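You operate a simulated robot arm through the tools that you are given. There is no shell and no other tool. Be economical: measure what you need, move in short steps, check, and stop when the job is done.

You run a simulated two-armed robot. Do the job below in one go: nothing can be reset, and whatever is moved stays where it is left.

## Task
Set the computer tower's voltage slide to 230 and power it up again.
Fine: tower switch off, then its plug out, before the slide moves; plug in before switching on; leave the other controls.

It is judged by the outcome, as a careful person would: the job done as asked, and still so three seconds after it is handed in. It fails if anything else is knocked over, pushed out of place, dropped, spilled or broken.

## Robot
Two 7-joint arms with fingered hands on one trunk, on a base that drives. Base frame: it is fixed to the floor where the robot stands at the start and does not move with it; the origin is under the middle of the robot, x ahead of it, y to its left, z up; the surface under the hand at the start is at about z = 800. Readings come in mm, rad, newtons and seconds.
The left shoulder is at the start at [60, 126, 1130], the right one opposite. With the tool pointing down near the work surface each hand reaches from about 360 to 720 mm from the robot's upright axis, wherever it stands, measured 20 degrees to its own side. Places, roughly: backup power button [600, -200, 1000]; backup test button [600, -300, 1000]; computer tower [700, 200, 1000]; grey meter knob [600, -1200, 900]; main breaker [600, -900, 900]; mute button [600, -300, 1000]; stabilizer switch [600, -1000, 900]; step knob [600, -1100, 900]; tower plug [500, 200, 800]; tower switch [500, 200, 900]; voltage slide [500, 200, 900]. Payload 2.5 kg a hand.
The tool frame of a hand sits at the grasp point between the pads (the TCP): z along the fingers, y along the line on which they close. The tips reach 30 mm beyond it. The gripper opens to 104 mm. The gripper's body begins 35 mm behind the TCP. The gripper is a hand of 5 fingers: y runs from the thumb to the fingers, the wrist lies at [-15, -104, -178] in the tool frame, and closing takes about 1.5 s.
Orientation is that of the tool frame in the base frame, as [roll, pitch, yaw] about the fixed x, y, z axes, in that order (R = Rz(yaw) Ry(pitch) Rx(roll)). With the fingers straight down and the wrist toward the robot, the tool's x, y and z point along [0, 1, 0], [1, 0, 0] and [0, 0, -1] of the base frame.

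## Interface
- The arms move only by the tool step_arm. It takes "left_moves", "right_moves" or both (then of equal length, played together; a hand with none holds still); each is a list of rows, each an object (a shift or turn left out is 0, a gripper value left out holds the last) with "dp": the shift along the tool's x, y, z in mm, a list of three; "turn": the turn, a rotation vector about the tool's x, y, z in rad, a list of three. In form: [{"dp": [dx, dy, dz], "turn": [wx, wy, wz]}, ...]. A call has 1 to 20 rows; each row is the pose to reach, as a shift and turn from the pose commanded when the call began, along the tool's axes at that moment. "left_fingers" and "right_fingers" are, for a hand that has rows, the opening, from 0 (shut) to 1 (fully open), set as the call begins (left out, the last holds). Each row takes 0.2 s and may step no farther than 50 mm and 0.15 rad from the row before; otherwise, or with a gripper value out of range, the whole call is refused. A pose out of reach is approached as far as the arm can. The call stops where the force on the tool passes 40 N (or 10 N more than at its start, if that is more) or the arm is blocked; 0.2 s more then pass. Each finger travels about 153 mm/s and halts on what it meets, pressing with about 23 N; the grip force reading is that of the motor and also rises with nothing between the fingers. The clock runs only during rows and for 0.2 s after the last one: add rows that repeat a pose to give the fingers time. The reply holds the time, the measured pose of the TCP, the force on the tool along the base axes, the opening and the grip force, in the units named above and with some noise, with the torque about the TCP (base axes, N m) and any sound that the robot's microphone picked up.
- Cameras (640 x 400 px; columns grow to the right, rows downward): "scene" is now at [114.2, 55.2, 1354]; the picture's right is [0.48, -0.88, 0.00], its down [-0.50, -0.27, -0.82] and it looks along [0.72, 0.39, -0.57] (base axes); focal length 266 px, centre (320, 200). "left" rides on the left gripper at [-80, -78, -141] in its tool frame; the picture's right is [-0.78, -0.30, 0.56], its down [0.53, -0.78, 0.33] and it looks along [0.33, 0.56, 0.76] (tool axes); focal length 247 px, centre (320, 200). "right" rides on the right gripper at [80, -78, -141] in its tool frame; the picture's right is [-0.78, 0.30, -0.56], its down [-0.53, -0.78, 0.33] and it looks along [-0.33, 0.56, 0.76] (tool axes); focal length 247 px, centre (320, 200). There is no depth. A picture from a camera that has moved, and an enlarged one, comes with that camera's place and axes in the base frame and with its lens. The place of the scene camera against the robot may be out by one fixed shift of up to 25 mm in any direction.
- capture(camera): a new picture of that camera. The clock stands still meanwhile.
- raise_lower(by): slides the trunk up (or, below 0, down) by that many mm; the arms and the scene camera ride with it, the base frame stays. It gives what a move gives, with no picture.
- base_move(legs): drives the robot by 1 to 6 legs, each [ahead, left, turn to the left] in mm, mm and rad, along the robot's own axes; the way and the turn of a leg run together, so that a leg with both is an arc; at most 1500 mm and 3.142 rad a leg. The arms and the cameras ride along, it lands a little off, and it stops where it bumps. It gives what a move gives.
- hand_shape(shape, hand): the hand has 5 fingers and takes this shape, open, in about a second: jaw (thumb against the fingers, like two jaws); tri (thumb and two fingers); tip (a fingertip pinch); poke (one finger out to press); point (the index stretched); flat (the hand flat); cup (the hand cupped); fist (a fist). The gripper value then closes the fingers along that shape, each until it touches; the sizes above hold for jaw. It gives what a move gives, with no picture.
- aim_head(pan, tilt): turns the head with the scene camera to pan (to the left, within 1.501 rad either way) and tilt (down, from -0.506 to 1.204), counted from straight ahead of the robot. It gives what a move gives.
- enlarge(camera, box): a new picture of the part [left, top, right, bottom] of that camera's present view, enlarged. The clock stands still meanwhile.
- sign_off(): hands the job in; it is judged then, once.

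Work in short steps. Places have to be worked out from the pictures, the camera data and where the tool is seen: move nearer, look again, correct. Check each grasp and each placing, and mend what went wrong. You have 120 turns and 100 pictures in all, those below and enlarged ones among them. Open the grippers and draw the arms clear of the work before you hand the job in, unless the task says otherwise; then end with one line.

The tools are called after "Request:" as a command line: name --argument value ..., lists and objects as JSON in quotes. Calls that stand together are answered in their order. step_arm: Moves the arms, as the interface text tells. Its arguments: {"type":"object","properties":{"left_moves":{"type":"array","items":{"type":"object","properties":{"dp":{"type":"array","items":{"type":"number"}},"turn":{"type":"array","items":{"type":"number"}}}}},"left_fingers":{"type":"number"},"right_moves":{"type":"array","items":{"type":"object","properties":{"dp":{"type":"array","items":{"type":"number"}},"turn":{"type":"array","items":{"type":"number"}}}}},"right_fingers":{"type":"number"}},"required":[]} The other tools are called the same way: raise_lower (by) slides the trunk up or down; hand_shape (shape, hand) gives the hand a shape; base_move (legs) drives the base; aim_head (pan, tilt) turns the head that bears the scene camera; capture (camera) takes a picture; enlarge (camera, box) takes an enlarged picture of a part of a camera's view; sign_off () hands the job in.

At the start:

```text
t: 0.0
left_tool_pos: [337.0, 410.2, 1075.5]
left_orientation: [-3.141, 0.0, 1.57]
left_force: [-0.3, 0.6, 0.8]
left_wrist_torque: [0.02, 0.01, 0.02]
left_finger_gap: 103.5
left_finger_force: 0.1
left_shape: jaw
right_tool_pos: [531.1, -13.7, 1009.9]
right_orientation: [-3.141, 0.001, 1.571]
right_force: [0.1, 0.0, 0.2]
right_wrist_torque: [-0.01, -0.01, 0.0]
right_finger_gap: 103.6
right_finger_force: 0.1
right_shape: jaw
trunk travel left (down, up): [-525.0, 415.0]
robot x, y, heading: [2.1, -0.5, 0.0]
head pan, tilt: [0.496, 0.606]
```

scene: 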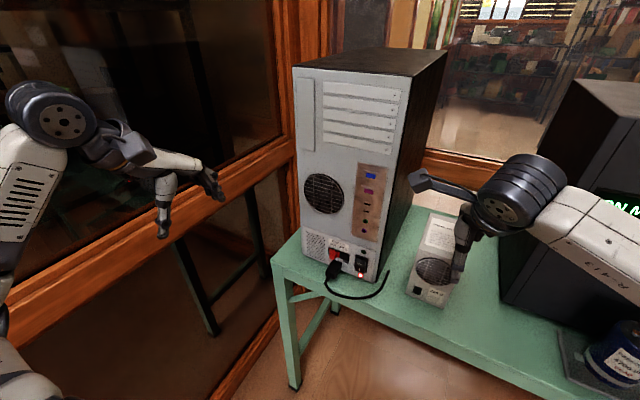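
right: 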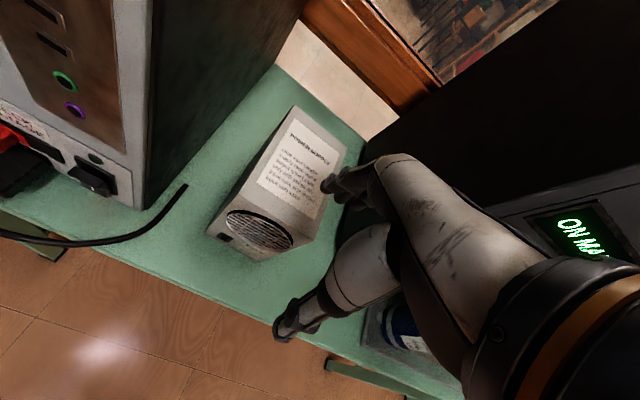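
left: 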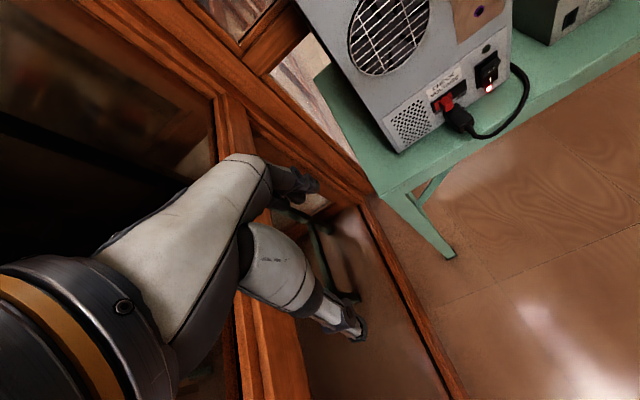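

I'll look closer at the lower part of the tower's rear, where the switch, slide and plug are.

Request:
enlarge --camera "scene" --box '[290, 210, 410, 310]'

Request:
enlarge --camera "left" --box '[370, 20, 550, 150]'

Request:
enlarge --camera "right" --box '[0, 60, 200, 260]'

```text
4.00 times, centred on (350, 260) of scene
camera zoom: at [114.2, 55.2, 1354.0], right [0.48, -0.88, 0.0], down [-0.5, -0.27, -0.82], along [0.72, 0.39, -0.57], focal length 1066 px, centre (200, -40)
```

zoom: 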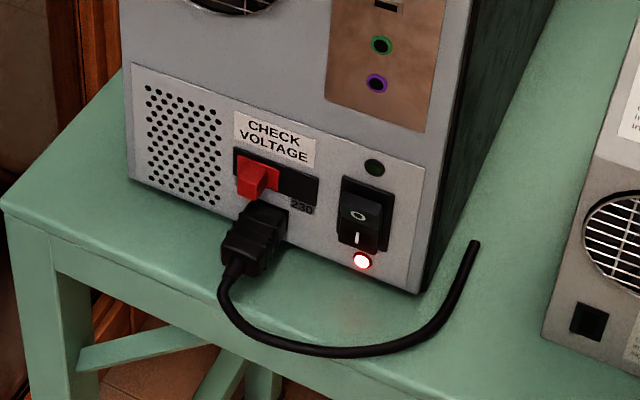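

```text
3.08 times, centred on (460, 85) of left
camera zoom: at [259.9, 331.5, 1217.1], right [-0.3, -0.78, -0.56], down [-0.78, 0.54, -0.33], along [0.56, 0.33, -0.76], focal length 760 px, centre (-111, 554)
```

zoom: 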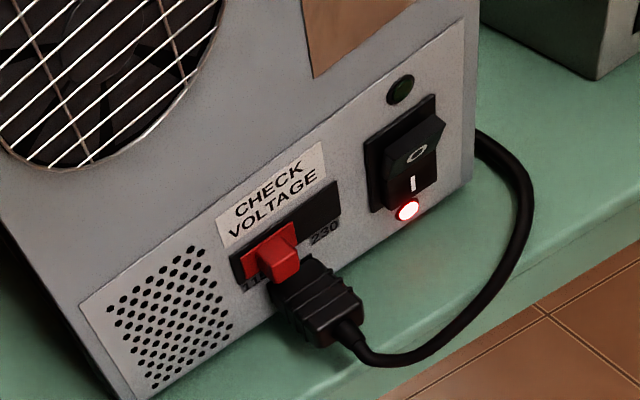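

```text
2.00 times, centred on (100, 160) of right
camera zoom: at [452.4, 64.6, 1150.3], right [0.3, -0.78, 0.56], down [-0.78, -0.53, -0.33], along [0.56, -0.33, -0.76], focal length 494 px, centre (760, 280)
```

zoom: 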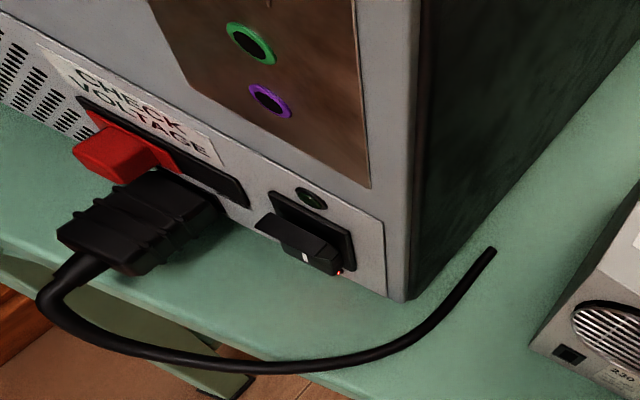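

The rocker (O at top, I at bottom, lit) is around y≈157, z≈845–890 on a face at x≈538. The plug is at about y≈230, z≈830, sticking out to x≈490, with the red slide just above it and 230 on its right. I'll back the base off 100 mm for room and put the right hand into poke shape.

Request:
base_move --legs '[[-100, 0, 0]]'

Request:
hand_shape --hand "right" --shape "poke"

```text
t: 1.1
left_tool_pos: [236.9, 410.2, 1076.1]
left_orientation: [3.141, 0.001, 1.572]
left_force: [0.5, 0.2, -0.1]
left_wrist_torque: [0.0, -0.03, 0.05]
left_finger_gap: 103.8
left_finger_force: 0.1
left_shape: jaw
right_tool_pos: [432.0, -14.2, 1008.8]
right_orientation: [3.141, 0.001, 1.571]
right_force: [-0.6, 0.2, 0.5]
right_wrist_torque: [0.03, 0.0, -0.03]
right_finger_gap: 103.6
right_finger_force: 0.0
right_shape: jaw
trunk travel left (down, up): [-525.0, 415.0]
robot x, y, heading: [-97.7, 0.3, -0.005]
head pan, tilt: [0.496, 0.606]
```

```text
t: 2.0
left_tool_pos: [238.6, 410.1, 1075.4]
left_orientation: [-3.141, 0.001, 1.571]
left_force: [-0.1, -0.2, 0.1]
left_wrist_torque: [-0.02, -0.01, 0.01]
left_finger_gap: 104.0
left_finger_force: 0.1
left_shape: jaw
right_tool_pos: [432.3, -15.0, 1009.6]
right_orientation: [3.141, 0.001, 1.572]
right_force: [0.0, -0.9, -0.2]
right_wrist_torque: [0.01, 0.0, 0.01]
right_finger_gap: 0.0
right_finger_force: 0.0
right_shape: poke
trunk travel left (down, up): [-525.0, 415.0]
robot x, y, heading: [-98.6, -0.4, 0.0]
head pan, tilt: [0.496, 0.606]
```

The base has moved back and the right hand is in poke shape. I'll pitch the finger 60° up from straight down, pointing forward, and bring it to about (430, 100, 950), which is still clear of the tower.

Request:
step_arm --right_moves '[{"dp": [14, 0, 7], "turn": [-0.13, 0, 0]}, {"dp": [28, 0, 15], "turn": [-0.26, 0, 0]}, {"dp": [42, 0, 22], "turn": [-0.39, 0, 0]}, {"dp": [57, 0, 30], "turn": [-0.52, 0, 0]}, {"dp": [71, 0, 37], "turn": [-0.65, 0, 0]}, {"dp": [85, 0, 45], "turn": [-0.78, 0, 0]}, {"dp": [100, 0, 52], "turn": [-0.91, 0, 0]}, {"dp": [115, 0, 60], "turn": [-1.047, 0, 0]}]'

Request:
capture --camera "scene"

Request:
capture --camera "right"

```text
t: 3.9
left_tool_pos: [237.2, 411.0, 1075.9]
left_orientation: [-3.141, 0.0, 1.571]
left_force: [0.2, -0.8, -0.1]
left_wrist_torque: [0.02, 0.01, -0.01]
left_finger_gap: 103.7
left_finger_force: 0.0
left_shape: jaw
right_tool_pos: [431.0, 101.1, 950.8]
right_orientation: [2.09, 0.0, 1.571]
right_force: [-0.1, 0.0, 0.0]
right_wrist_torque: [-0.01, -0.01, -0.02]
right_finger_gap: 0.0
right_finger_force: 0.0
right_shape: poke
trunk travel left (down, up): [-525.0, 415.0]
robot x, y, heading: [-99.0, -3.6, 0.004]
head pan, tilt: [0.496, 0.606]
```

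```text
93 pictures are left
camera scene: at [15.1, 55.4, 1354.0], right [0.48, -0.88, 0.0], down [-0.5, -0.27, -0.82], along [0.72, 0.39, -0.57], focal length 266 px, centre (320, 200)
```

scene: 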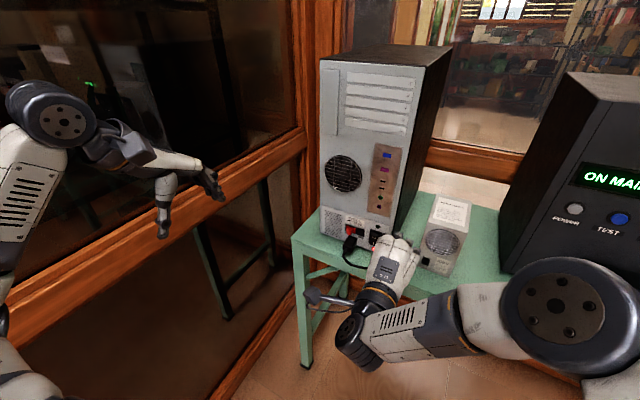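

```text
92 pictures are left
camera right: at [269.6, 180.1, 952.5], right [-0.33, -0.78, 0.53], down [-0.1, -0.53, -0.84], along [0.94, -0.33, 0.1], focal length 247 px, centre (320, 200)
```

right: 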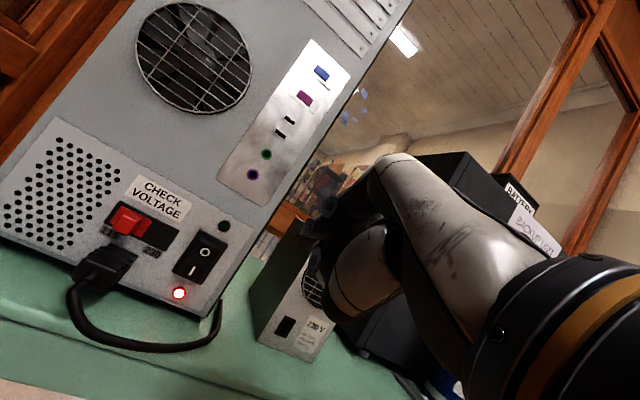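

The right camera gives a good view here, so I'll enlarge it to measure the controls and see the finger.

Request:
enlarge --camera "right" --box '[60, 160, 260, 320]'

Request:
enlarge --camera "right" --box '[260, 120, 420, 330]'

Request:
enlarge --camera "scene" --box '[320, 200, 440, 280]'

```text
2.50 times, centred on (160, 240) of right
camera zoom: at [269.6, 180.1, 952.5], right [-0.33, -0.78, 0.53], down [-0.1, -0.53, -0.84], along [0.94, -0.33, 0.1], focal length 617 px, centre (720, 100)
```

zoom: 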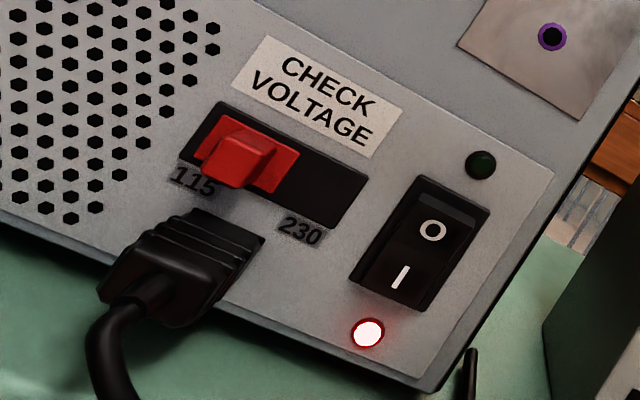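

```text
1.90 times, centred on (340, 225) of right
camera zoom: at [269.6, 180.1, 952.5], right [-0.33, -0.78, 0.53], down [-0.1, -0.53, -0.84], along [0.94, -0.33, 0.1], focal length 470 px, centre (282, 152)
```

zoom: 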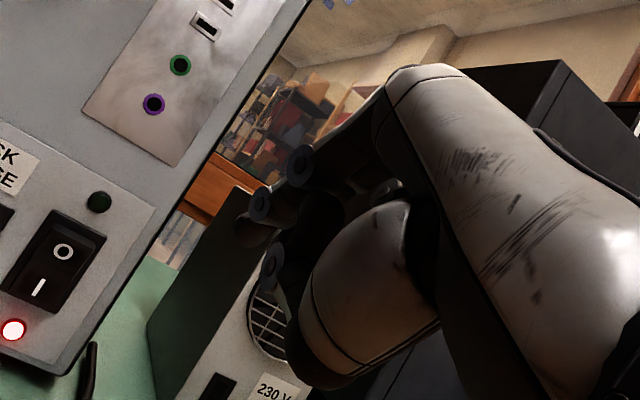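

```text
5.00 times, centred on (380, 240) of scene
camera zoom: at [15.1, 55.4, 1354.0], right [0.48, -0.88, 0.0], down [-0.5, -0.27, -0.82], along [0.72, 0.39, -0.57], focal length 1332 px, centre (20, 0)
```

zoom: 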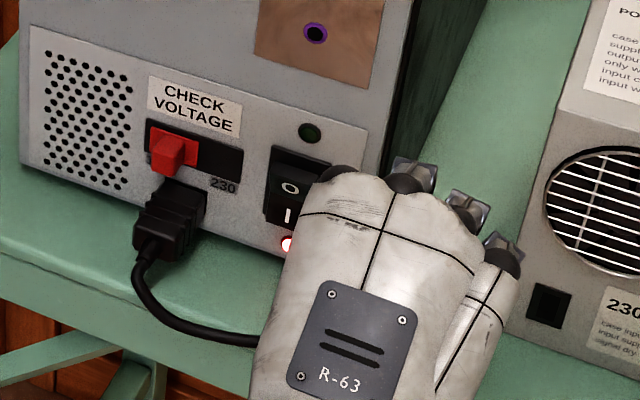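

I'll zoom further on the finger to find the tip.

Request:
enlarge --camera "right" --box '[290, 170, 360, 270]'

```text
4.00 times, centred on (325, 220) of right
camera zoom: at [269.6, 180.1, 952.5], right [-0.33, -0.78, 0.53], down [-0.1, -0.53, -0.84], along [0.94, -0.33, 0.1], focal length 988 px, centre (300, 120)
```

zoom: 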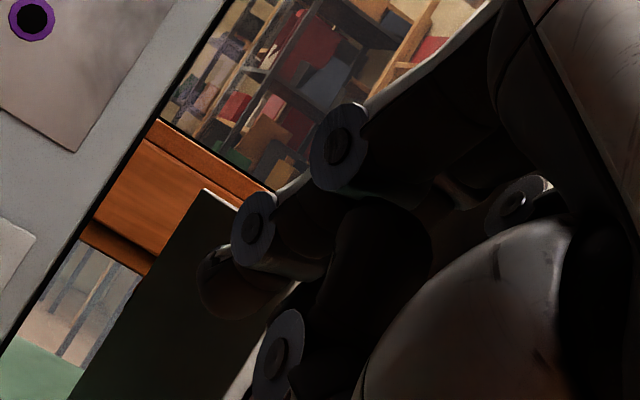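

The index tip seems to be near (457–489, 101–112, 935), but one view can't settle it. I'll bring the left hand to a pre-grasp stance at about (400, 340, 960), yawed so it closes along base y, and use its camera as a second view.

Request:
step_arm --left_moves '[{"dp": [-6, 15, 10], "turn": [0, 0, 0.143]}, {"dp": [-13, 30, 21], "turn": [0, 0, 0.286]}, {"dp": [-19, 45, 31], "turn": [0, 0, 0.429]}, {"dp": [-25, 59, 42], "turn": [0, 0, 0.571]}, {"dp": [-32, 74, 52], "turn": [0, 0, 0.714]}, {"dp": [-38, 89, 63], "turn": [0, 0, 0.857]}, {"dp": [-45, 104, 73], "turn": [0, 0, 1.0]}, {"dp": [-51, 119, 84], "turn": [0, 0, 1.143]}, {"dp": [-57, 133, 94], "turn": [0, 0, 1.286]}, {"dp": [-64, 148, 105], "turn": [0, 0, 1.428]}, {"dp": [-70, 163, 115], "turn": [0, 0, 1.571]}]'

Request:
capture --camera "left"

```text
t: 6.2
left_tool_pos: [400.6, 339.5, 959.2]
left_orientation: [-3.138, 0.003, -0.002]
left_force: [-0.2, -0.2, -0.7]
left_wrist_torque: [0.0, 0.01, -0.02]
left_finger_gap: 103.9
left_finger_force: 0.0
left_shape: jaw
right_tool_pos: [431.9, 100.6, 949.3]
right_orientation: [2.093, -0.001, 1.573]
right_force: [-0.1, 0.1, 0.1]
right_wrist_torque: [-0.03, 0.01, 0.01]
right_finger_gap: 0.0
right_finger_force: 0.0
right_shape: poke
trunk travel left (down, up): [-525.0, 415.0]
robot x, y, heading: [-99.8, -1.5, -0.006]
head pan, tilt: [0.496, 0.606]
```

```text
87 pictures are left
camera left: at [321.8, 418.3, 1102.3], right [-0.78, 0.3, -0.56], down [0.54, 0.78, -0.33], along [0.33, -0.56, -0.76], focal length 247 px, centre (320, 200)
```

left: 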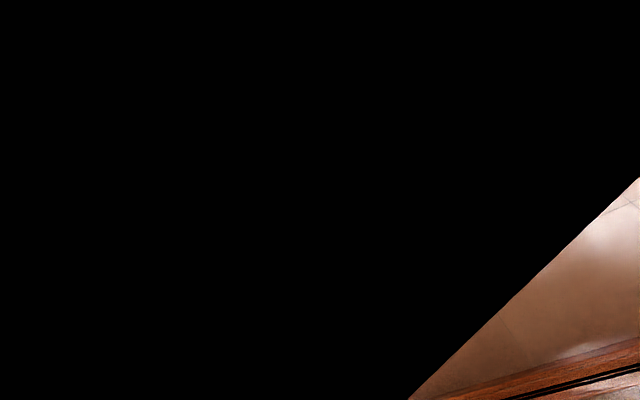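

The left camera is almost entirely blocked by something black, so I'll check the scene view.

Request:
capture --camera "scene"

Request:
capture --camera "right"

```text
86 pictures are left
camera scene: at [15.3, 54.8, 1354.0], right [0.48, -0.88, 0.0], down [-0.5, -0.27, -0.82], along [0.72, 0.39, -0.57], focal length 266 px, centre (320, 200)
```

scene: 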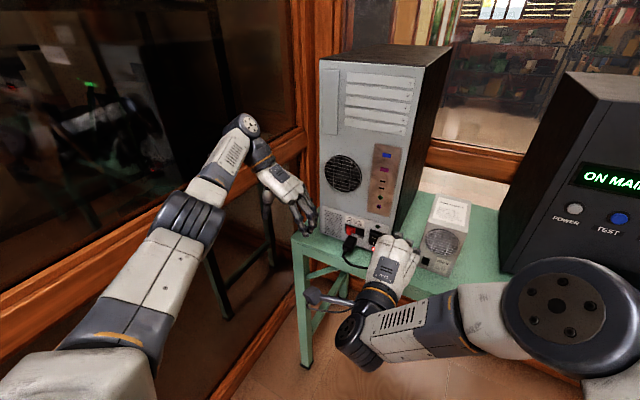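

```text
85 pictures are left
camera right: at [269.7, 179.5, 952.6], right [-0.33, -0.78, 0.53], down [-0.1, -0.53, -0.84], along [0.94, -0.33, 0.1], focal length 247 px, centre (320, 200)
```

right: 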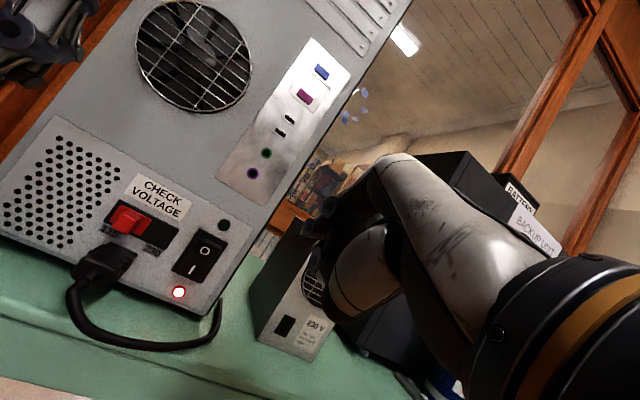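

The left hand is clear and its view is just blocked by its own forearm. The rocker's O is at about (532, 160, 873). I'll line the right fingertip up in front of it, at TCP ≈ (440, 153, 894), and look.

Request:
step_arm --right_moves '[{"dp": [26, -22, 17]}, {"dp": [52, -44.5, 35]}, {"dp": [52, -44.5, 35]}]'

Request:
capture --camera "right"

Request:
enlarge --camera "scene" --box '[300, 190, 440, 290]'

```text
t: 7.0
left_tool_pos: [401.3, 339.9, 960.4]
left_orientation: [-3.141, 0.001, -0.002]
left_force: [0.2, -0.2, 0.9]
left_wrist_torque: [-0.05, 0.0, 0.01]
left_finger_gap: 103.9
left_finger_force: 0.1
left_shape: jaw
right_tool_pos: [438.5, 111.3, 921.7]
right_orientation: [2.098, -0.002, 1.574]
right_force: [0.8, -1.0, 0.1]
right_wrist_torque: [0.01, -0.02, 0.02]
right_finger_gap: 0.2
right_finger_force: 0.0
right_shape: poke
right hand out of reach, approached as far as the arm can: row 1, 2, 3
trunk travel left (down, up): [-525.0, 415.0]
robot x, y, heading: [-99.9, 1.8, -0.002]
head pan, tilt: [0.496, 0.606]
```

```text
84 pictures are left
camera right: at [276.2, 191.6, 925.7], right [-0.33, -0.78, 0.54], down [-0.1, -0.53, -0.84], along [0.94, -0.33, 0.1], focal length 247 px, centre (320, 200)
```

right: 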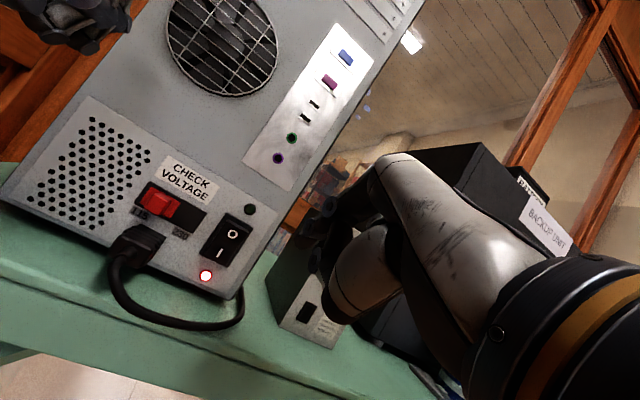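

```text
4.00 times, centred on (370, 240) of scene
camera zoom: at [15.1, 55.1, 1354.0], right [0.48, -0.88, 0.0], down [-0.5, -0.27, -0.82], along [0.72, 0.39, -0.57], focal length 1066 px, centre (120, 40)
```

zoom: 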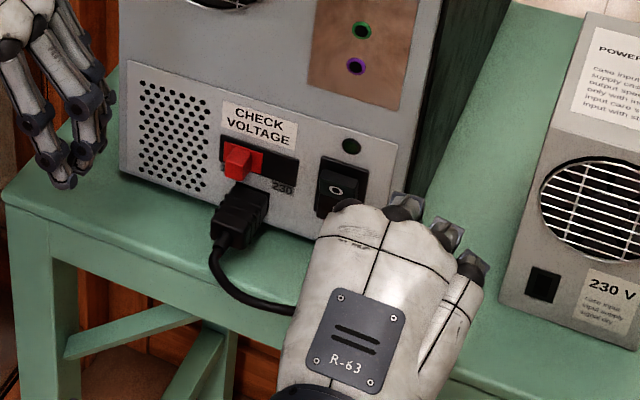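

Reach limited the right hand there. I'll pull it back and up, yaw it about 0.6 rad to the left, and then lower the trunk so the forearm lines up better.

Request:
step_arm --right_moves '[{"dp": [-19, 14, -18], "turn": [0, 0.104, -0.06]}, {"dp": [-37, 29, -35], "turn": [0, 0.208, -0.12]}, {"dp": [-56, 43, -53], "turn": [0, 0.312, -0.18]}, {"dp": [-74, 57, -70], "turn": [0, 0.416, -0.24]}, {"dp": [-93, 72, -88], "turn": [0, 0.52, -0.3]}]'

Request:
raise_lower --by -110

```text
t: 8.1
left_tool_pos: [401.9, 340.2, 960.8]
left_orientation: [-3.141, -0.001, -0.002]
left_force: [-0.4, 0.0, -0.3]
left_wrist_torque: [0.01, -0.01, 0.0]
left_finger_gap: 103.9
left_finger_force: 0.1
left_shape: jaw
right_tool_pos: [341.5, 79.8, 970.1]
right_orientation: [2.334, -0.117, 1.915]
right_force: [-0.6, 0.3, -0.7]
right_wrist_torque: [-0.01, -0.02, 0.01]
right_finger_gap: 0.0
right_finger_force: 0.0
right_shape: poke
right hand out of reach, approached as far as the arm can: row 1, 2, 3, 4, 5
trunk travel left (down, up): [-525.0, 415.0]
robot x, y, heading: [-96.3, -1.7, -0.001]
head pan, tilt: [0.496, 0.606]
stopped in row 5 (right hand): the arm was blocked; the commanded pose is now the measured one
```

```text
t: 9.5
left_tool_pos: [400.8, 340.6, 850.5]
left_orientation: [-3.142, 0.0, -0.002]
left_force: [0.0, 0.0, 0.0]
left_wrist_torque: [-0.01, 0.0, -0.03]
left_finger_gap: 103.7
left_finger_force: 0.1
left_shape: jaw
right_tool_pos: [340.5, 78.8, 861.4]
right_orientation: [2.332, -0.115, 1.917]
right_force: [0.5, 0.6, 0.0]
right_wrist_torque: [-0.04, 0.02, -0.02]
right_finger_gap: 0.0
right_finger_force: 0.1
right_shape: poke
trunk travel left (down, up): [-415.0, 525.0]
robot x, y, heading: [-98.7, 5.0, -0.001]
head pan, tilt: [0.496, 0.606]
```

The trunk is lower and the finger now points forward-left and down about 43°, which is usable. I'll move towards the rocker, stopping a few centimetres short.

Request:
step_arm --right_moves '[{"dp": [5, 34, 18]}, {"dp": [11, 67, 35]}, {"dp": [16, 101, 53]}, {"dp": [22, 135, 70]}, {"dp": [22, 135, 70]}]'

Request:
capture --camera "right"

Request:
enlarge --camera "scene" --box '[280, 120, 440, 240]'

```text
t: 10.7
left_tool_pos: [400.4, 340.1, 850.2]
left_orientation: [-3.14, 0.001, -0.003]
left_force: [0.2, 0.3, 0.1]
left_wrist_torque: [-0.02, 0.01, 0.01]
left_finger_gap: 103.6
left_finger_force: 0.1
left_shape: jaw
right_tool_pos: [468.7, 145.2, 911.8]
right_orientation: [2.331, -0.112, 1.923]
right_force: [0.3, -0.5, -0.2]
right_wrist_torque: [0.02, 0.0, -0.02]
right_finger_gap: 0.0
right_finger_force: 0.1
right_shape: poke
trunk travel left (down, up): [-415.0, 525.0]
robot x, y, heading: [-96.3, 1.0, 0.0]
head pan, tilt: [0.496, 0.606]
```

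```text
82 pictures are left
camera right: at [296.6, 161.8, 961.3], right [0.1, -0.85, 0.51], down [-0.12, -0.52, -0.85], along [0.99, 0.02, -0.16], focal length 247 px, centre (320, 200)
```

right: 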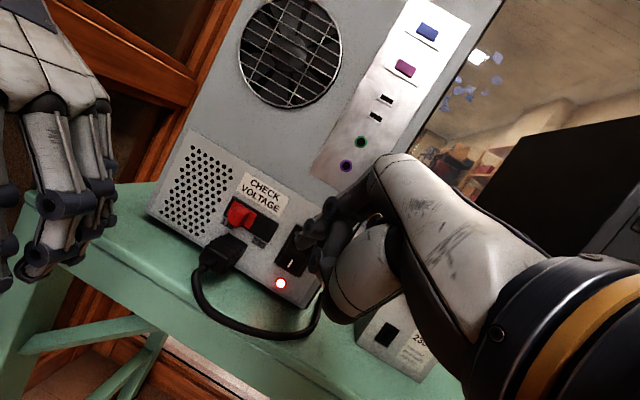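

```text
3.33 times, centred on (360, 180) of scene
camera zoom: at [15.1, 55.1, 1244.0], right [0.48, -0.88, 0.0], down [-0.5, -0.27, -0.82], along [0.72, 0.39, -0.57], focal length 888 px, centre (187, 267)
```

zoom: 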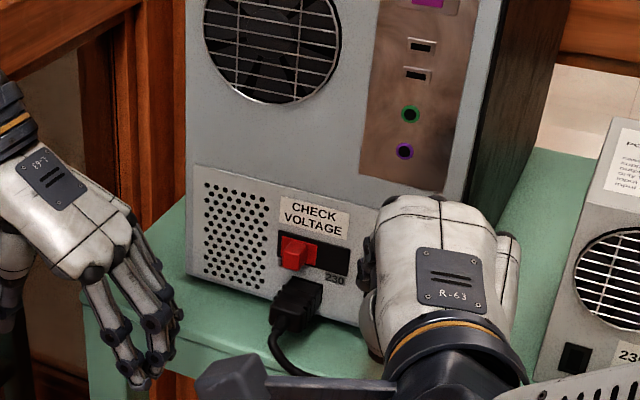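

The reach is good now. I'll zoom on the fingertip against the rocker.

Request:
enlarge --camera "right" --box '[250, 180, 370, 280]'

```text
4.00 times, centred on (310, 230) of right
camera zoom: at [296.6, 161.8, 961.3], right [0.1, -0.85, 0.51], down [-0.12, -0.52, -0.85], along [0.99, 0.02, -0.16], focal length 988 px, centre (360, 80)
```

zoom: 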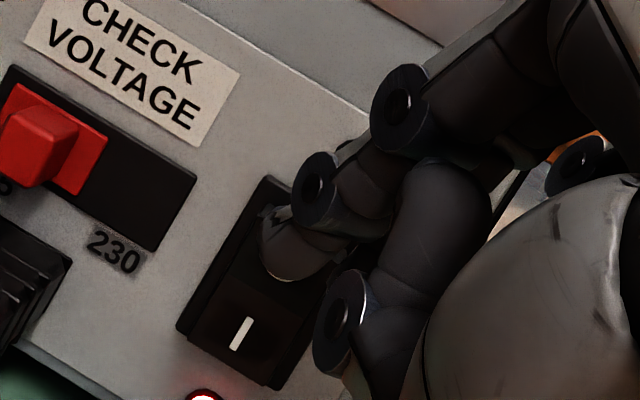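

The fingertip lies in line with the O. Its depth is uncertain, so I'll advance 25 mm first, mostly along +x, and check.

Request:
step_arm --right_moves '[{"dp": [-3, 4.7, 6.4]}, {"dp": [-6, 9.3, 12.7]}, {"dp": [-8.9, 14, 19.1]}]'

Request:
enlarge --camera "right" --box '[250, 180, 370, 280]'

```text
t: 11.5
left_tool_pos: [400.4, 339.9, 850.3]
left_orientation: [-3.141, 0.0, -0.003]
left_force: [0.3, 0.2, -0.6]
left_wrist_torque: [-0.01, -0.03, -0.04]
left_finger_gap: 104.0
left_finger_force: 0.1
left_shape: jaw
right_tool_pos: [494.6, 144.7, 906.7]
right_orientation: [2.334, -0.112, 1.922]
right_force: [0.5, -0.9, 0.7]
right_wrist_torque: [0.04, -0.02, 0.0]
right_finger_gap: 0.1
right_finger_force: 0.0
right_shape: poke
trunk travel left (down, up): [-415.0, 525.0]
robot x, y, heading: [-101.2, 0.1, 0.001]
head pan, tilt: [0.496, 0.606]
```

```text
4.00 times, centred on (310, 230) of right
camera zoom: at [321.1, 162.6, 957.3], right [0.1, -0.85, 0.51], down [-0.13, -0.52, -0.85], along [0.99, 0.02, -0.16], focal length 988 px, centre (360, 80)
```

zoom: 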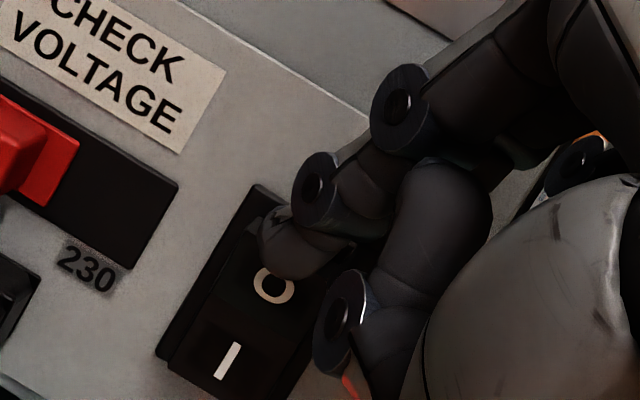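

The tip is now just at the O with about 10 mm left to go. I'll keep pressing along +x.

Request:
step_arm --right_moves '[{"dp": [-1.3, 2.3, 3]}, {"dp": [-2.6, 4.6, 6]}, {"dp": [-4, 7, 9]}, {"dp": [-5.4, 9.3, 12]}]'

Request:
enlarge --camera "right" --box '[230, 180, 370, 300]'

```text
t: 12.5
left_tool_pos: [400.0, 340.0, 849.2]
left_orientation: [3.14, 0.001, -0.002]
left_force: [0.3, 0.3, -0.8]
left_wrist_torque: [-0.01, 0.02, -0.02]
left_finger_gap: 103.7
left_finger_force: 0.1
left_shape: jaw
right_tool_pos: [509.3, 147.4, 905.0]
right_orientation: [2.337, -0.111, 1.918]
right_force: [-4.0, 0.1, 2.9]
right_wrist_torque: [0.0, 0.06, -0.02]
right_finger_gap: 0.1
right_finger_force: 0.2
right_shape: poke
trunk travel left (down, up): [-415.0, 525.0]
robot x, y, heading: [-100.5, -0.1, -0.001]
head pan, tilt: [0.496, 0.606]
```

```text
3.33 times, centred on (300, 240) of right
camera zoom: at [336.3, 165.2, 956.4], right [0.1, -0.85, 0.51], down [-0.13, -0.52, -0.84], along [0.99, 0.02, -0.16], focal length 823 px, centre (387, 67)
```

zoom: 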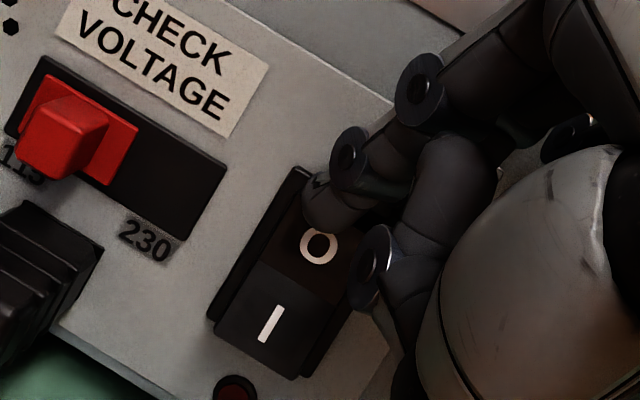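

The rocker now sits on O and the LED is dark, so the tower is off. I'll retract the right hand straight back and to the right.

Request:
step_arm --right_moves '[{"dp": [10, -20, -20]}, {"dp": [20, -41, -39]}, {"dp": [10, -70, -68]}, {"dp": [-15, -80, -80]}]'

Request:
capture --camera "right"

Request:
capture --camera "left"

Request:
enlarge --camera "scene" --box '[260, 140, 400, 260]'

```text
t: 13.5
left_tool_pos: [400.6, 340.5, 850.2]
left_orientation: [3.141, 0.0, -0.001]
left_force: [-0.6, 0.1, 0.0]
left_wrist_torque: [0.04, -0.02, 0.01]
left_finger_gap: 104.1
left_finger_force: 0.1
left_shape: jaw
right_tool_pos: [404.3, 101.0, 905.0]
right_orientation: [2.335, -0.11, 1.916]
right_force: [-0.6, 0.3, -0.7]
right_wrist_torque: [0.05, -0.01, -0.03]
right_finger_gap: 0.0
right_finger_force: 0.1
right_shape: poke
right hand out of reach, approached as far as the arm can: row 4
trunk travel left (down, up): [-415.0, 525.0]
robot x, y, heading: [-98.8, -2.6, -0.002]
head pan, tilt: [0.496, 0.606]
```

```text
77 pictures are left
camera right: at [231.1, 118.0, 954.5], right [0.1, -0.85, 0.51], down [-0.13, -0.52, -0.85], along [0.99, 0.02, -0.16], focal length 247 px, centre (320, 200)
```

right: 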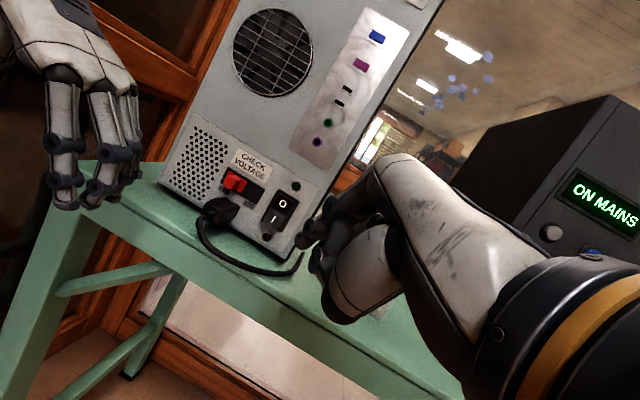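

```text
76 pictures are left
camera left: at [321.3, 418.7, 992.0], right [-0.78, 0.3, -0.56], down [0.54, 0.78, -0.33], along [0.33, -0.56, -0.76], focal length 247 px, centre (320, 200)
```

left: 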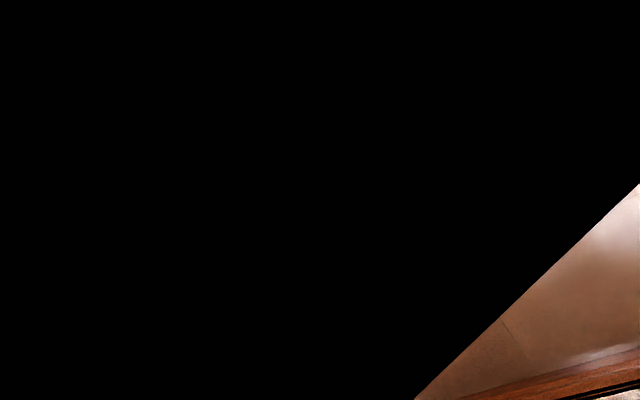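

```text
3.33 times, centred on (330, 200) of scene
camera zoom: at [15.0, 55.0, 1244.0], right [0.48, -0.88, 0.0], down [-0.5, -0.27, -0.82], along [0.72, 0.39, -0.57], focal length 888 px, centre (287, 200)
```

zoom: 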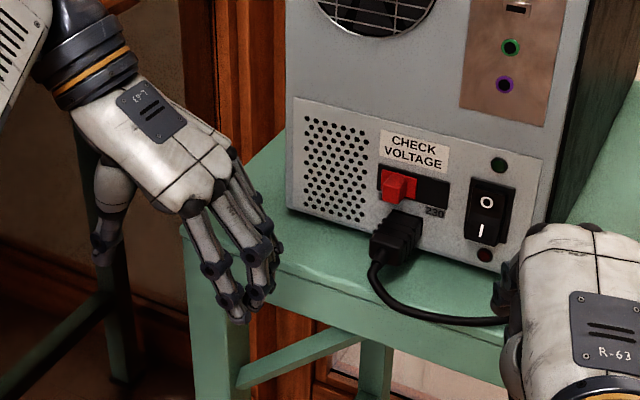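

The left hand in jaw shape has a wide row of fingers, so I'll switch it to tri to keep clear of the red knob. I'll also zoom in to measure the plug.

Request:
hand_shape --hand "left" --shape "tri"

Request:
enlarge --camera "right" --box '[180, 160, 300, 260]'

Request:
enlarge --camera "right" --box '[0, 60, 180, 220]'

Request:
enlarge --camera "scene" --box '[260, 140, 400, 260]'

```text
t: 14.4
left_tool_pos: [399.8, 340.3, 850.7]
left_orientation: [3.14, -0.001, -0.002]
left_force: [0.3, -0.1, 0.3]
left_wrist_torque: [-0.01, 0.0, 0.05]
left_finger_gap: 103.9
left_finger_force: 0.0
left_shape: tri
right_tool_pos: [404.8, 101.6, 903.6]
right_orientation: [2.333, -0.11, 1.916]
right_force: [-0.6, -0.3, 0.6]
right_wrist_torque: [0.02, 0.0, 0.03]
right_finger_gap: 0.0
right_finger_force: 0.2
right_shape: poke
trunk travel left (down, up): [-415.0, 525.0]
robot x, y, heading: [-97.2, -1.2, -0.002]
head pan, tilt: [0.496, 0.606]
```

```text
4.00 times, centred on (240, 210) of right
camera zoom: at [231.6, 118.5, 954.4], right [0.1, -0.85, 0.51], down [-0.13, -0.52, -0.85], along [0.99, 0.02, -0.16], focal length 988 px, centre (640, 160)
```

zoom: 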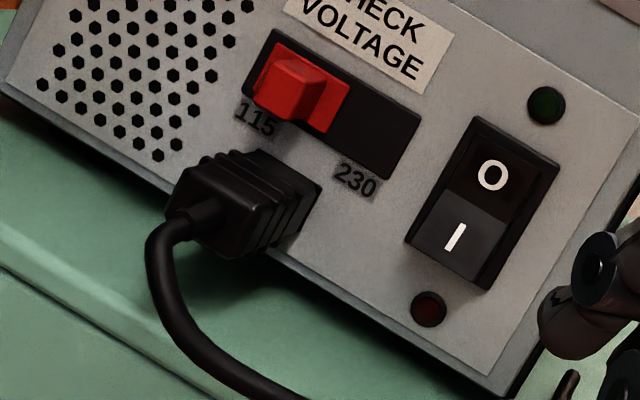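

```text
2.50 times, centred on (90, 140) of right
camera zoom: at [231.6, 118.5, 954.4], right [0.1, -0.85, 0.51], down [-0.13, -0.52, -0.85], along [0.99, 0.02, -0.16], focal length 617 px, centre (895, 350)
```

zoom: 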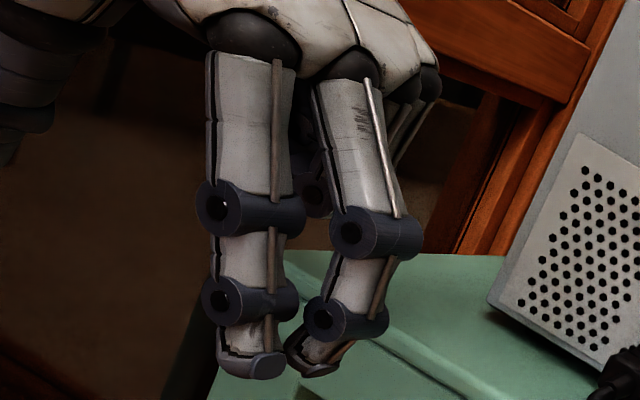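

```text
3.33 times, centred on (330, 200) of scene
camera zoom: at [15.1, 55.2, 1244.0], right [0.48, -0.88, 0.0], down [-0.5, -0.27, -0.82], along [0.72, 0.39, -0.57], focal length 888 px, centre (287, 200)
```

zoom: 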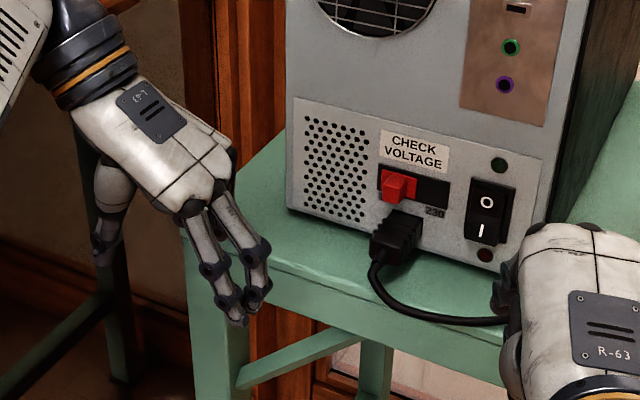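

The plug measures about x 497–538, y 209–233, z 824–842, with the knob face at x≈518 above it. I'll bring the half-open left hand above and in front of the plug, at about (450, 221, 915), and look.

Request:
step_arm --left_moves '[{"dp": [5, 10, -35]}, {"dp": [20, 45, -65]}, {"dp": [35, 82, -65]}, {"dp": [50, 119, -65]}, {"dp": [50, 119, -65]}]' --left_fingers 0.5

Request:
capture --camera "right"

Request:
capture --camera "left"

Request:
enlarge --camera "scene" --box '[260, 140, 400, 260]'

```text
t: 15.6
left_tool_pos: [450.0, 221.3, 915.5]
left_orientation: [-3.141, 0.0, -0.002]
left_force: [-0.3, -0.1, 0.0]
left_wrist_torque: [0.0, 0.02, 0.01]
left_finger_gap: 52.3
left_finger_force: 0.1
left_shape: tri
right_tool_pos: [404.0, 102.0, 904.8]
right_orientation: [2.334, -0.11, 1.914]
right_force: [0.7, -0.1, 0.2]
right_wrist_torque: [-0.03, -0.01, 0.02]
right_finger_gap: 0.0
right_finger_force: 0.1
right_shape: poke
trunk travel left (down, up): [-415.0, 525.0]
robot x, y, heading: [-101.4, -3.6, -0.0]
head pan, tilt: [0.496, 0.606]
```

```text
71 pictures are left
camera right: at [231.5, 118.4, 954.4], right [0.1, -0.85, 0.51], down [-0.13, -0.52, -0.85], along [0.99, 0.02, -0.16], focal length 247 px, centre (320, 200)
```

right: 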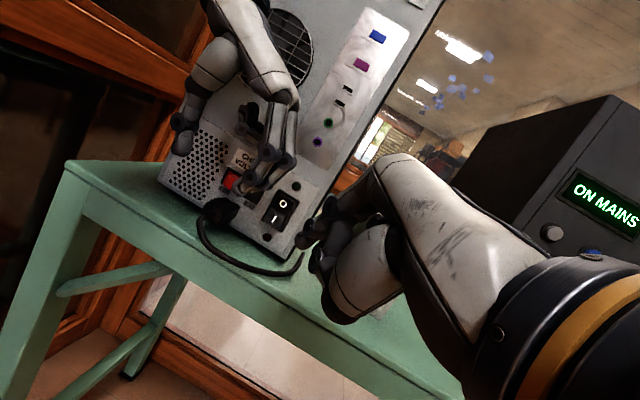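

```text
70 pictures are left
camera left: at [371.2, 300.2, 1057.2], right [-0.78, 0.3, -0.56], down [0.54, 0.78, -0.33], along [0.33, -0.56, -0.76], focal length 247 px, centre (320, 200)
```

left: 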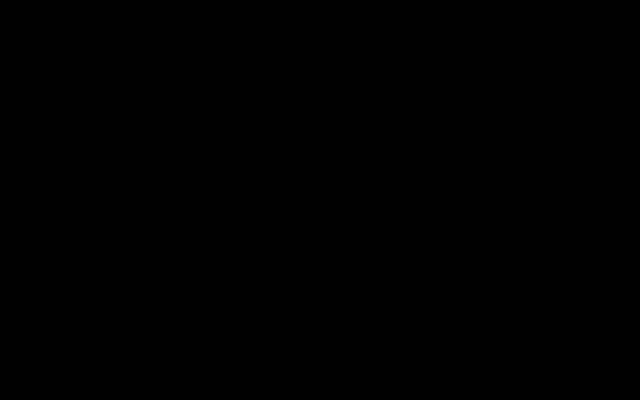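

```text
3.33 times, centred on (330, 200) of scene
camera zoom: at [15.1, 55.1, 1244.0], right [0.48, -0.88, 0.0], down [-0.5, -0.27, -0.82], along [0.72, 0.39, -0.57], focal length 888 px, centre (287, 200)
```

zoom: 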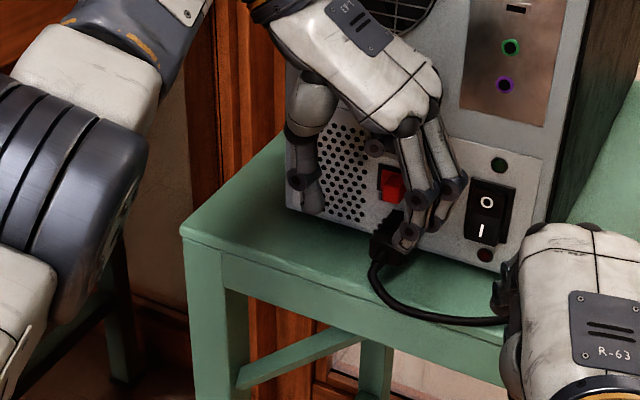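

I'll zoom the right view on the left hand to pin down its finger and thumb tips.

Request:
enlarge --camera "right" --box '[160, 80, 320, 260]'

```text
2.22 times, centred on (240, 170) of right
camera zoom: at [231.5, 118.4, 954.4], right [0.1, -0.85, 0.51], down [-0.13, -0.52, -0.85], along [0.99, 0.02, -0.16], focal length 549 px, centre (498, 267)
```

zoom: 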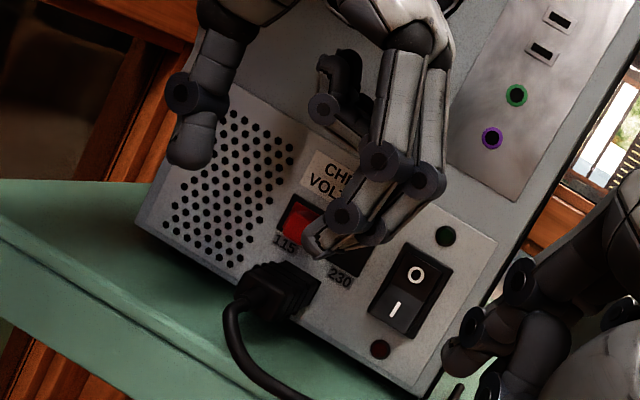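

In this yaw the left hand's curled ring and little fingers extend towards the tower and would hit it. A fingertip pinch tilted about 55° forward, still closing along y, keeps them up and back. I'll switch to tip shape, back up slightly, and tilt.

Request:
hand_shape --hand "left" --shape "tip"

Request:
step_arm --left_moves '[{"dp": [-10, 0, -5], "turn": [0, -0.137, 0]}, {"dp": [-20, 0, -5], "turn": [0, -0.275, 0]}, {"dp": [-30, 0, -5], "turn": [0, -0.412, 0]}, {"dp": [-30, 0, -5], "turn": [0, -0.55, 0]}, {"dp": [-30, 0, -5], "turn": [0, -0.687, 0]}, {"dp": [-30, 0, -5], "turn": [0, -0.825, 0]}, {"dp": [-30, 0, -5], "turn": [0, -0.96, 0]}]' --left_fingers 0.6

Request:
capture --camera "left"

Request:
capture --camera "scene"

Request:
capture --camera "right"

```text
t: 16.5
left_tool_pos: [448.7, 221.6, 915.3]
left_orientation: [-3.141, -0.001, -0.003]
left_force: [0.3, 0.5, 0.6]
left_wrist_torque: [-0.05, -0.01, 0.01]
left_finger_gap: 103.6
left_finger_force: 0.1
left_shape: tip
right_tool_pos: [404.3, 101.0, 904.3]
right_orientation: [2.334, -0.11, 1.916]
right_force: [0.1, 0.0, -1.1]
right_wrist_torque: [0.01, 0.03, -0.03]
right_finger_gap: 0.0
right_finger_force: 0.0
right_shape: poke
trunk travel left (down, up): [-415.0, 525.0]
robot x, y, heading: [-99.7, -2.7, -0.004]
head pan, tilt: [0.496, 0.606]
```

```text
t: 18.0
left_tool_pos: [342.9, 127.2, 857.5]
left_orientation: [-3.051, 0.81, 0.098]
left_force: [0.8, 4.2, -3.4]
left_wrist_torque: [-0.01, 0.19, 0.25]
left_finger_gap: 62.4
left_finger_force: 0.0
left_shape: tip
left hand out of reach, approached as far as the arm can: row 1, 2, 3, 4, 5, 6, 7
right_tool_pos: [413.9, 86.9, 910.0]
right_orientation: [2.309, -0.101, 1.878]
right_force: [0.3, -4.8, 3.4]
right_wrist_torque: [-0.06, 0.05, 0.05]
right_finger_gap: 0.0
right_finger_force: 0.0
right_shape: poke
trunk travel left (down, up): [-415.0, 525.0]
robot x, y, heading: [-96.6, -4.0, -0.0]
head pan, tilt: [0.496, 0.606]
stopped in row 7 (left hand): the force on the tool passed its limit at 92 N (the readings are from after the stop); the commanded pose is now the measured one
```

```text
67 pictures are left
camera left: at [388.4, 197.4, 1018.0], right [-0.95, 0.25, 0.2], down [0.1, 0.82, -0.57], along [-0.3, -0.52, -0.8], focal length 247 px, centre (320, 200)
```

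left: 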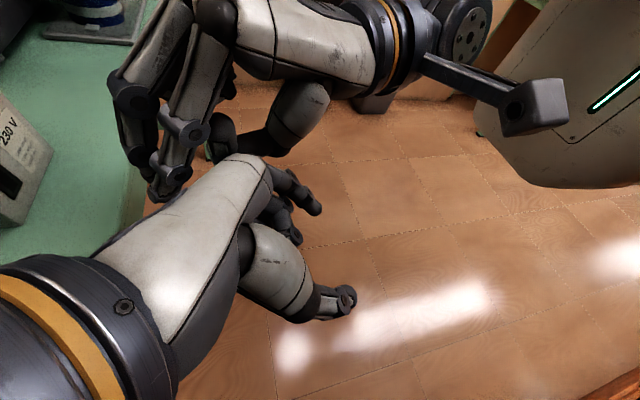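

```text
66 pictures are left
camera scene: at [14.7, 54.5, 1244.0], right [0.48, -0.88, 0.0], down [-0.5, -0.27, -0.82], along [0.72, 0.39, -0.57], focal length 266 px, centre (320, 200)
```

scene: 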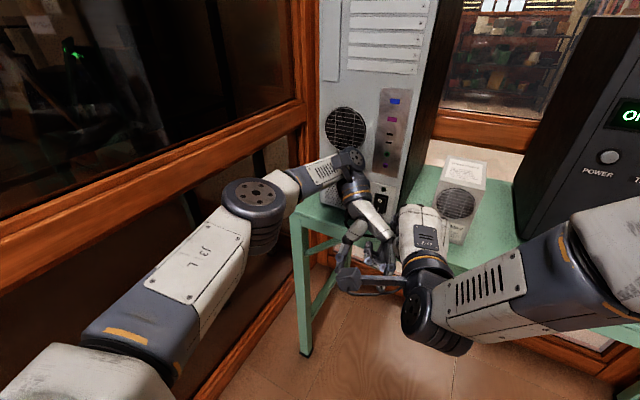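

```text
65 pictures are left
camera right: at [240.1, 111.9, 956.4], right [0.05, -0.86, 0.51], down [-0.13, -0.52, -0.85], along [0.99, -0.03, -0.14], focal length 247 px, centre (320, 200)
```

right: 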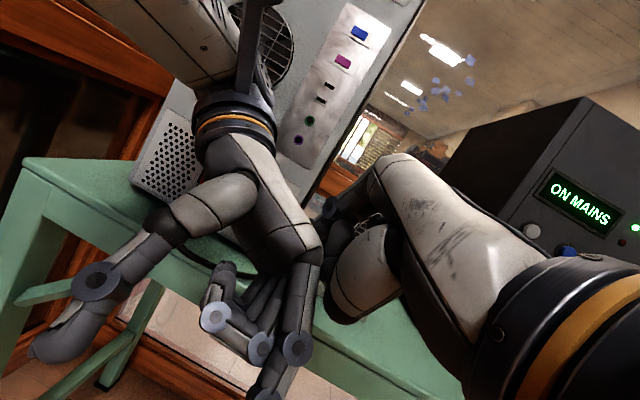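

I turned the wrong way and the two hands brushed, with light forces now. The tower and plug look undisturbed. I'll separate by moving the left hand to +y and undo the tilt.

Request:
step_arm --left_moves '[{"dp": [0, -40, 0]}, {"dp": [-9, -75, -20], "turn": [0, 0.14, 0]}, {"dp": [-18, -105, -45], "turn": [0, 0.28, 0]}, {"dp": [-27, -113, -77], "turn": [0, 0.42, 0]}, {"dp": [-27, -113, -77], "turn": [0, 0.56, 0]}, {"dp": [-27, -113, -77], "turn": [0, 0.7, 0]}, {"dp": [-27, -113, -77], "turn": [0, 0.81, 0]}]'

Request:
capture --camera "scene"

```text
t: 19.6
left_tool_pos: [377.8, 236.7, 938.3]
left_orientation: [-3.082, -0.003, 0.034]
left_force: [0.5, 0.8, 0.2]
left_wrist_torque: [0.01, -0.01, -0.04]
left_finger_gap: 62.7
left_finger_force: 0.0
left_shape: tip
right_tool_pos: [412.4, 87.8, 911.2]
right_orientation: [2.311, -0.099, 1.878]
right_force: [-0.5, 1.0, -0.1]
right_wrist_torque: [0.02, 0.0, 0.0]
right_finger_gap: 0.1
right_finger_force: 0.0
right_shape: poke
trunk travel left (down, up): [-415.0, 525.0]
robot x, y, heading: [-98.0, -2.9, 0.001]
head pan, tilt: [0.496, 0.606]
```

```text
64 pictures are left
camera scene: at [14.9, 55.0, 1244.0], right [0.48, -0.88, 0.0], down [-0.5, -0.27, -0.82], along [0.72, 0.39, -0.57], focal length 266 px, centre (320, 200)
```

scene: 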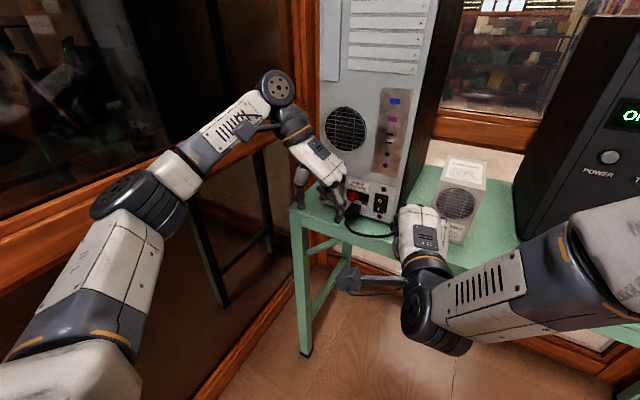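

The hands are separated. Now I'll tilt the correct way (positive about the left tool's y) while going to about (440, 223, 920).

Request:
step_arm --left_moves '[{"dp": [9, 2, 3], "turn": [0, 0.13, 0]}, {"dp": [18, 4, 6], "turn": [0, 0.26, 0]}, {"dp": [27, 6, 9], "turn": [0, 0.39, 0]}, {"dp": [36, 8, 12], "turn": [0, 0.52, 0]}, {"dp": [45, 10, 15], "turn": [0, 0.65, 0]}, {"dp": [54, 12, 18], "turn": [0, 0.78, 0]}, {"dp": [62, 14, 18], "turn": [0, 0.91, 0]}, {"dp": [62, 14, 18], "turn": [0, 0.96, 0]}]'

Request:
capture --camera "left"

Request:
capture --camera "right"

Request:
capture --camera "scene"

```text
t: 21.4
left_tool_pos: [439.4, 224.2, 919.1]
left_orientation: [-3.041, -0.96, -0.053]
left_force: [-0.1, 0.4, -0.1]
left_wrist_torque: [0.01, 0.0, 0.02]
left_finger_gap: 62.6
left_finger_force: 0.0
left_shape: tip
right_tool_pos: [413.0, 87.7, 909.9]
right_orientation: [2.309, -0.099, 1.877]
right_force: [0.0, -0.7, 0.1]
right_wrist_torque: [0.01, 0.0, 0.02]
right_finger_gap: 0.0
right_finger_force: 0.1
right_shape: poke
trunk travel left (down, up): [-415.0, 525.0]
robot x, y, heading: [-101.0, -0.1, -0.001]
head pan, tilt: [0.496, 0.606]
```

```text
63 pictures are left
camera left: at [275.4, 297.4, 939.5], right [0.0, 0.35, -0.94], down [0.55, 0.78, 0.3], along [0.83, -0.52, -0.19], focal length 247 px, centre (320, 200)
```

left: 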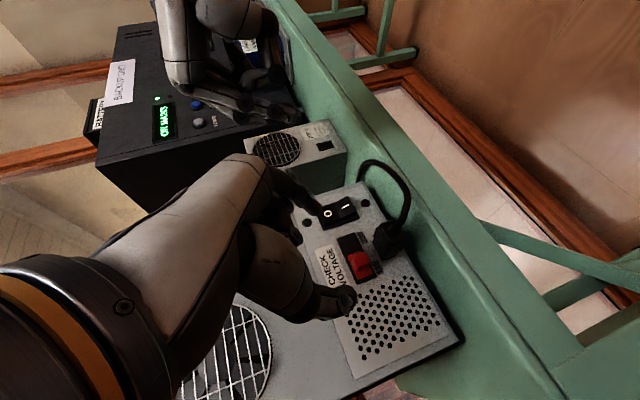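

```text
62 pictures are left
camera right: at [240.0, 112.5, 956.2], right [0.05, -0.86, 0.51], down [-0.13, -0.52, -0.85], along [0.99, -0.02, -0.14], focal length 247 px, centre (320, 200)
```

right: 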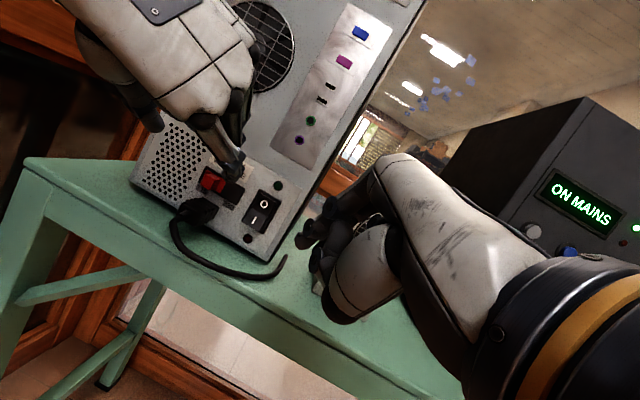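

```text
61 pictures are left
camera scene: at [15.0, 55.0, 1244.0], right [0.48, -0.88, 0.0], down [-0.5, -0.27, -0.82], along [0.72, 0.39, -0.57], focal length 266 px, centre (320, 200)
```

scene: 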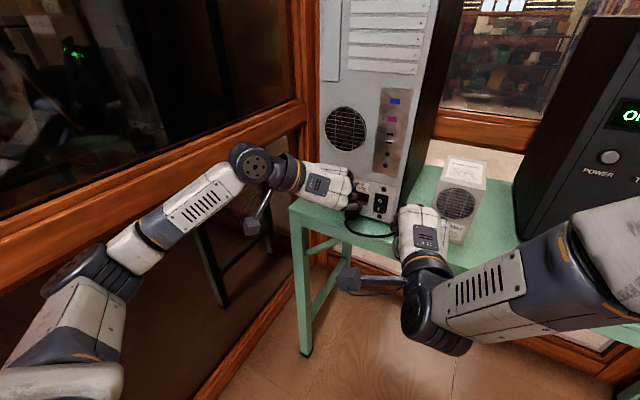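

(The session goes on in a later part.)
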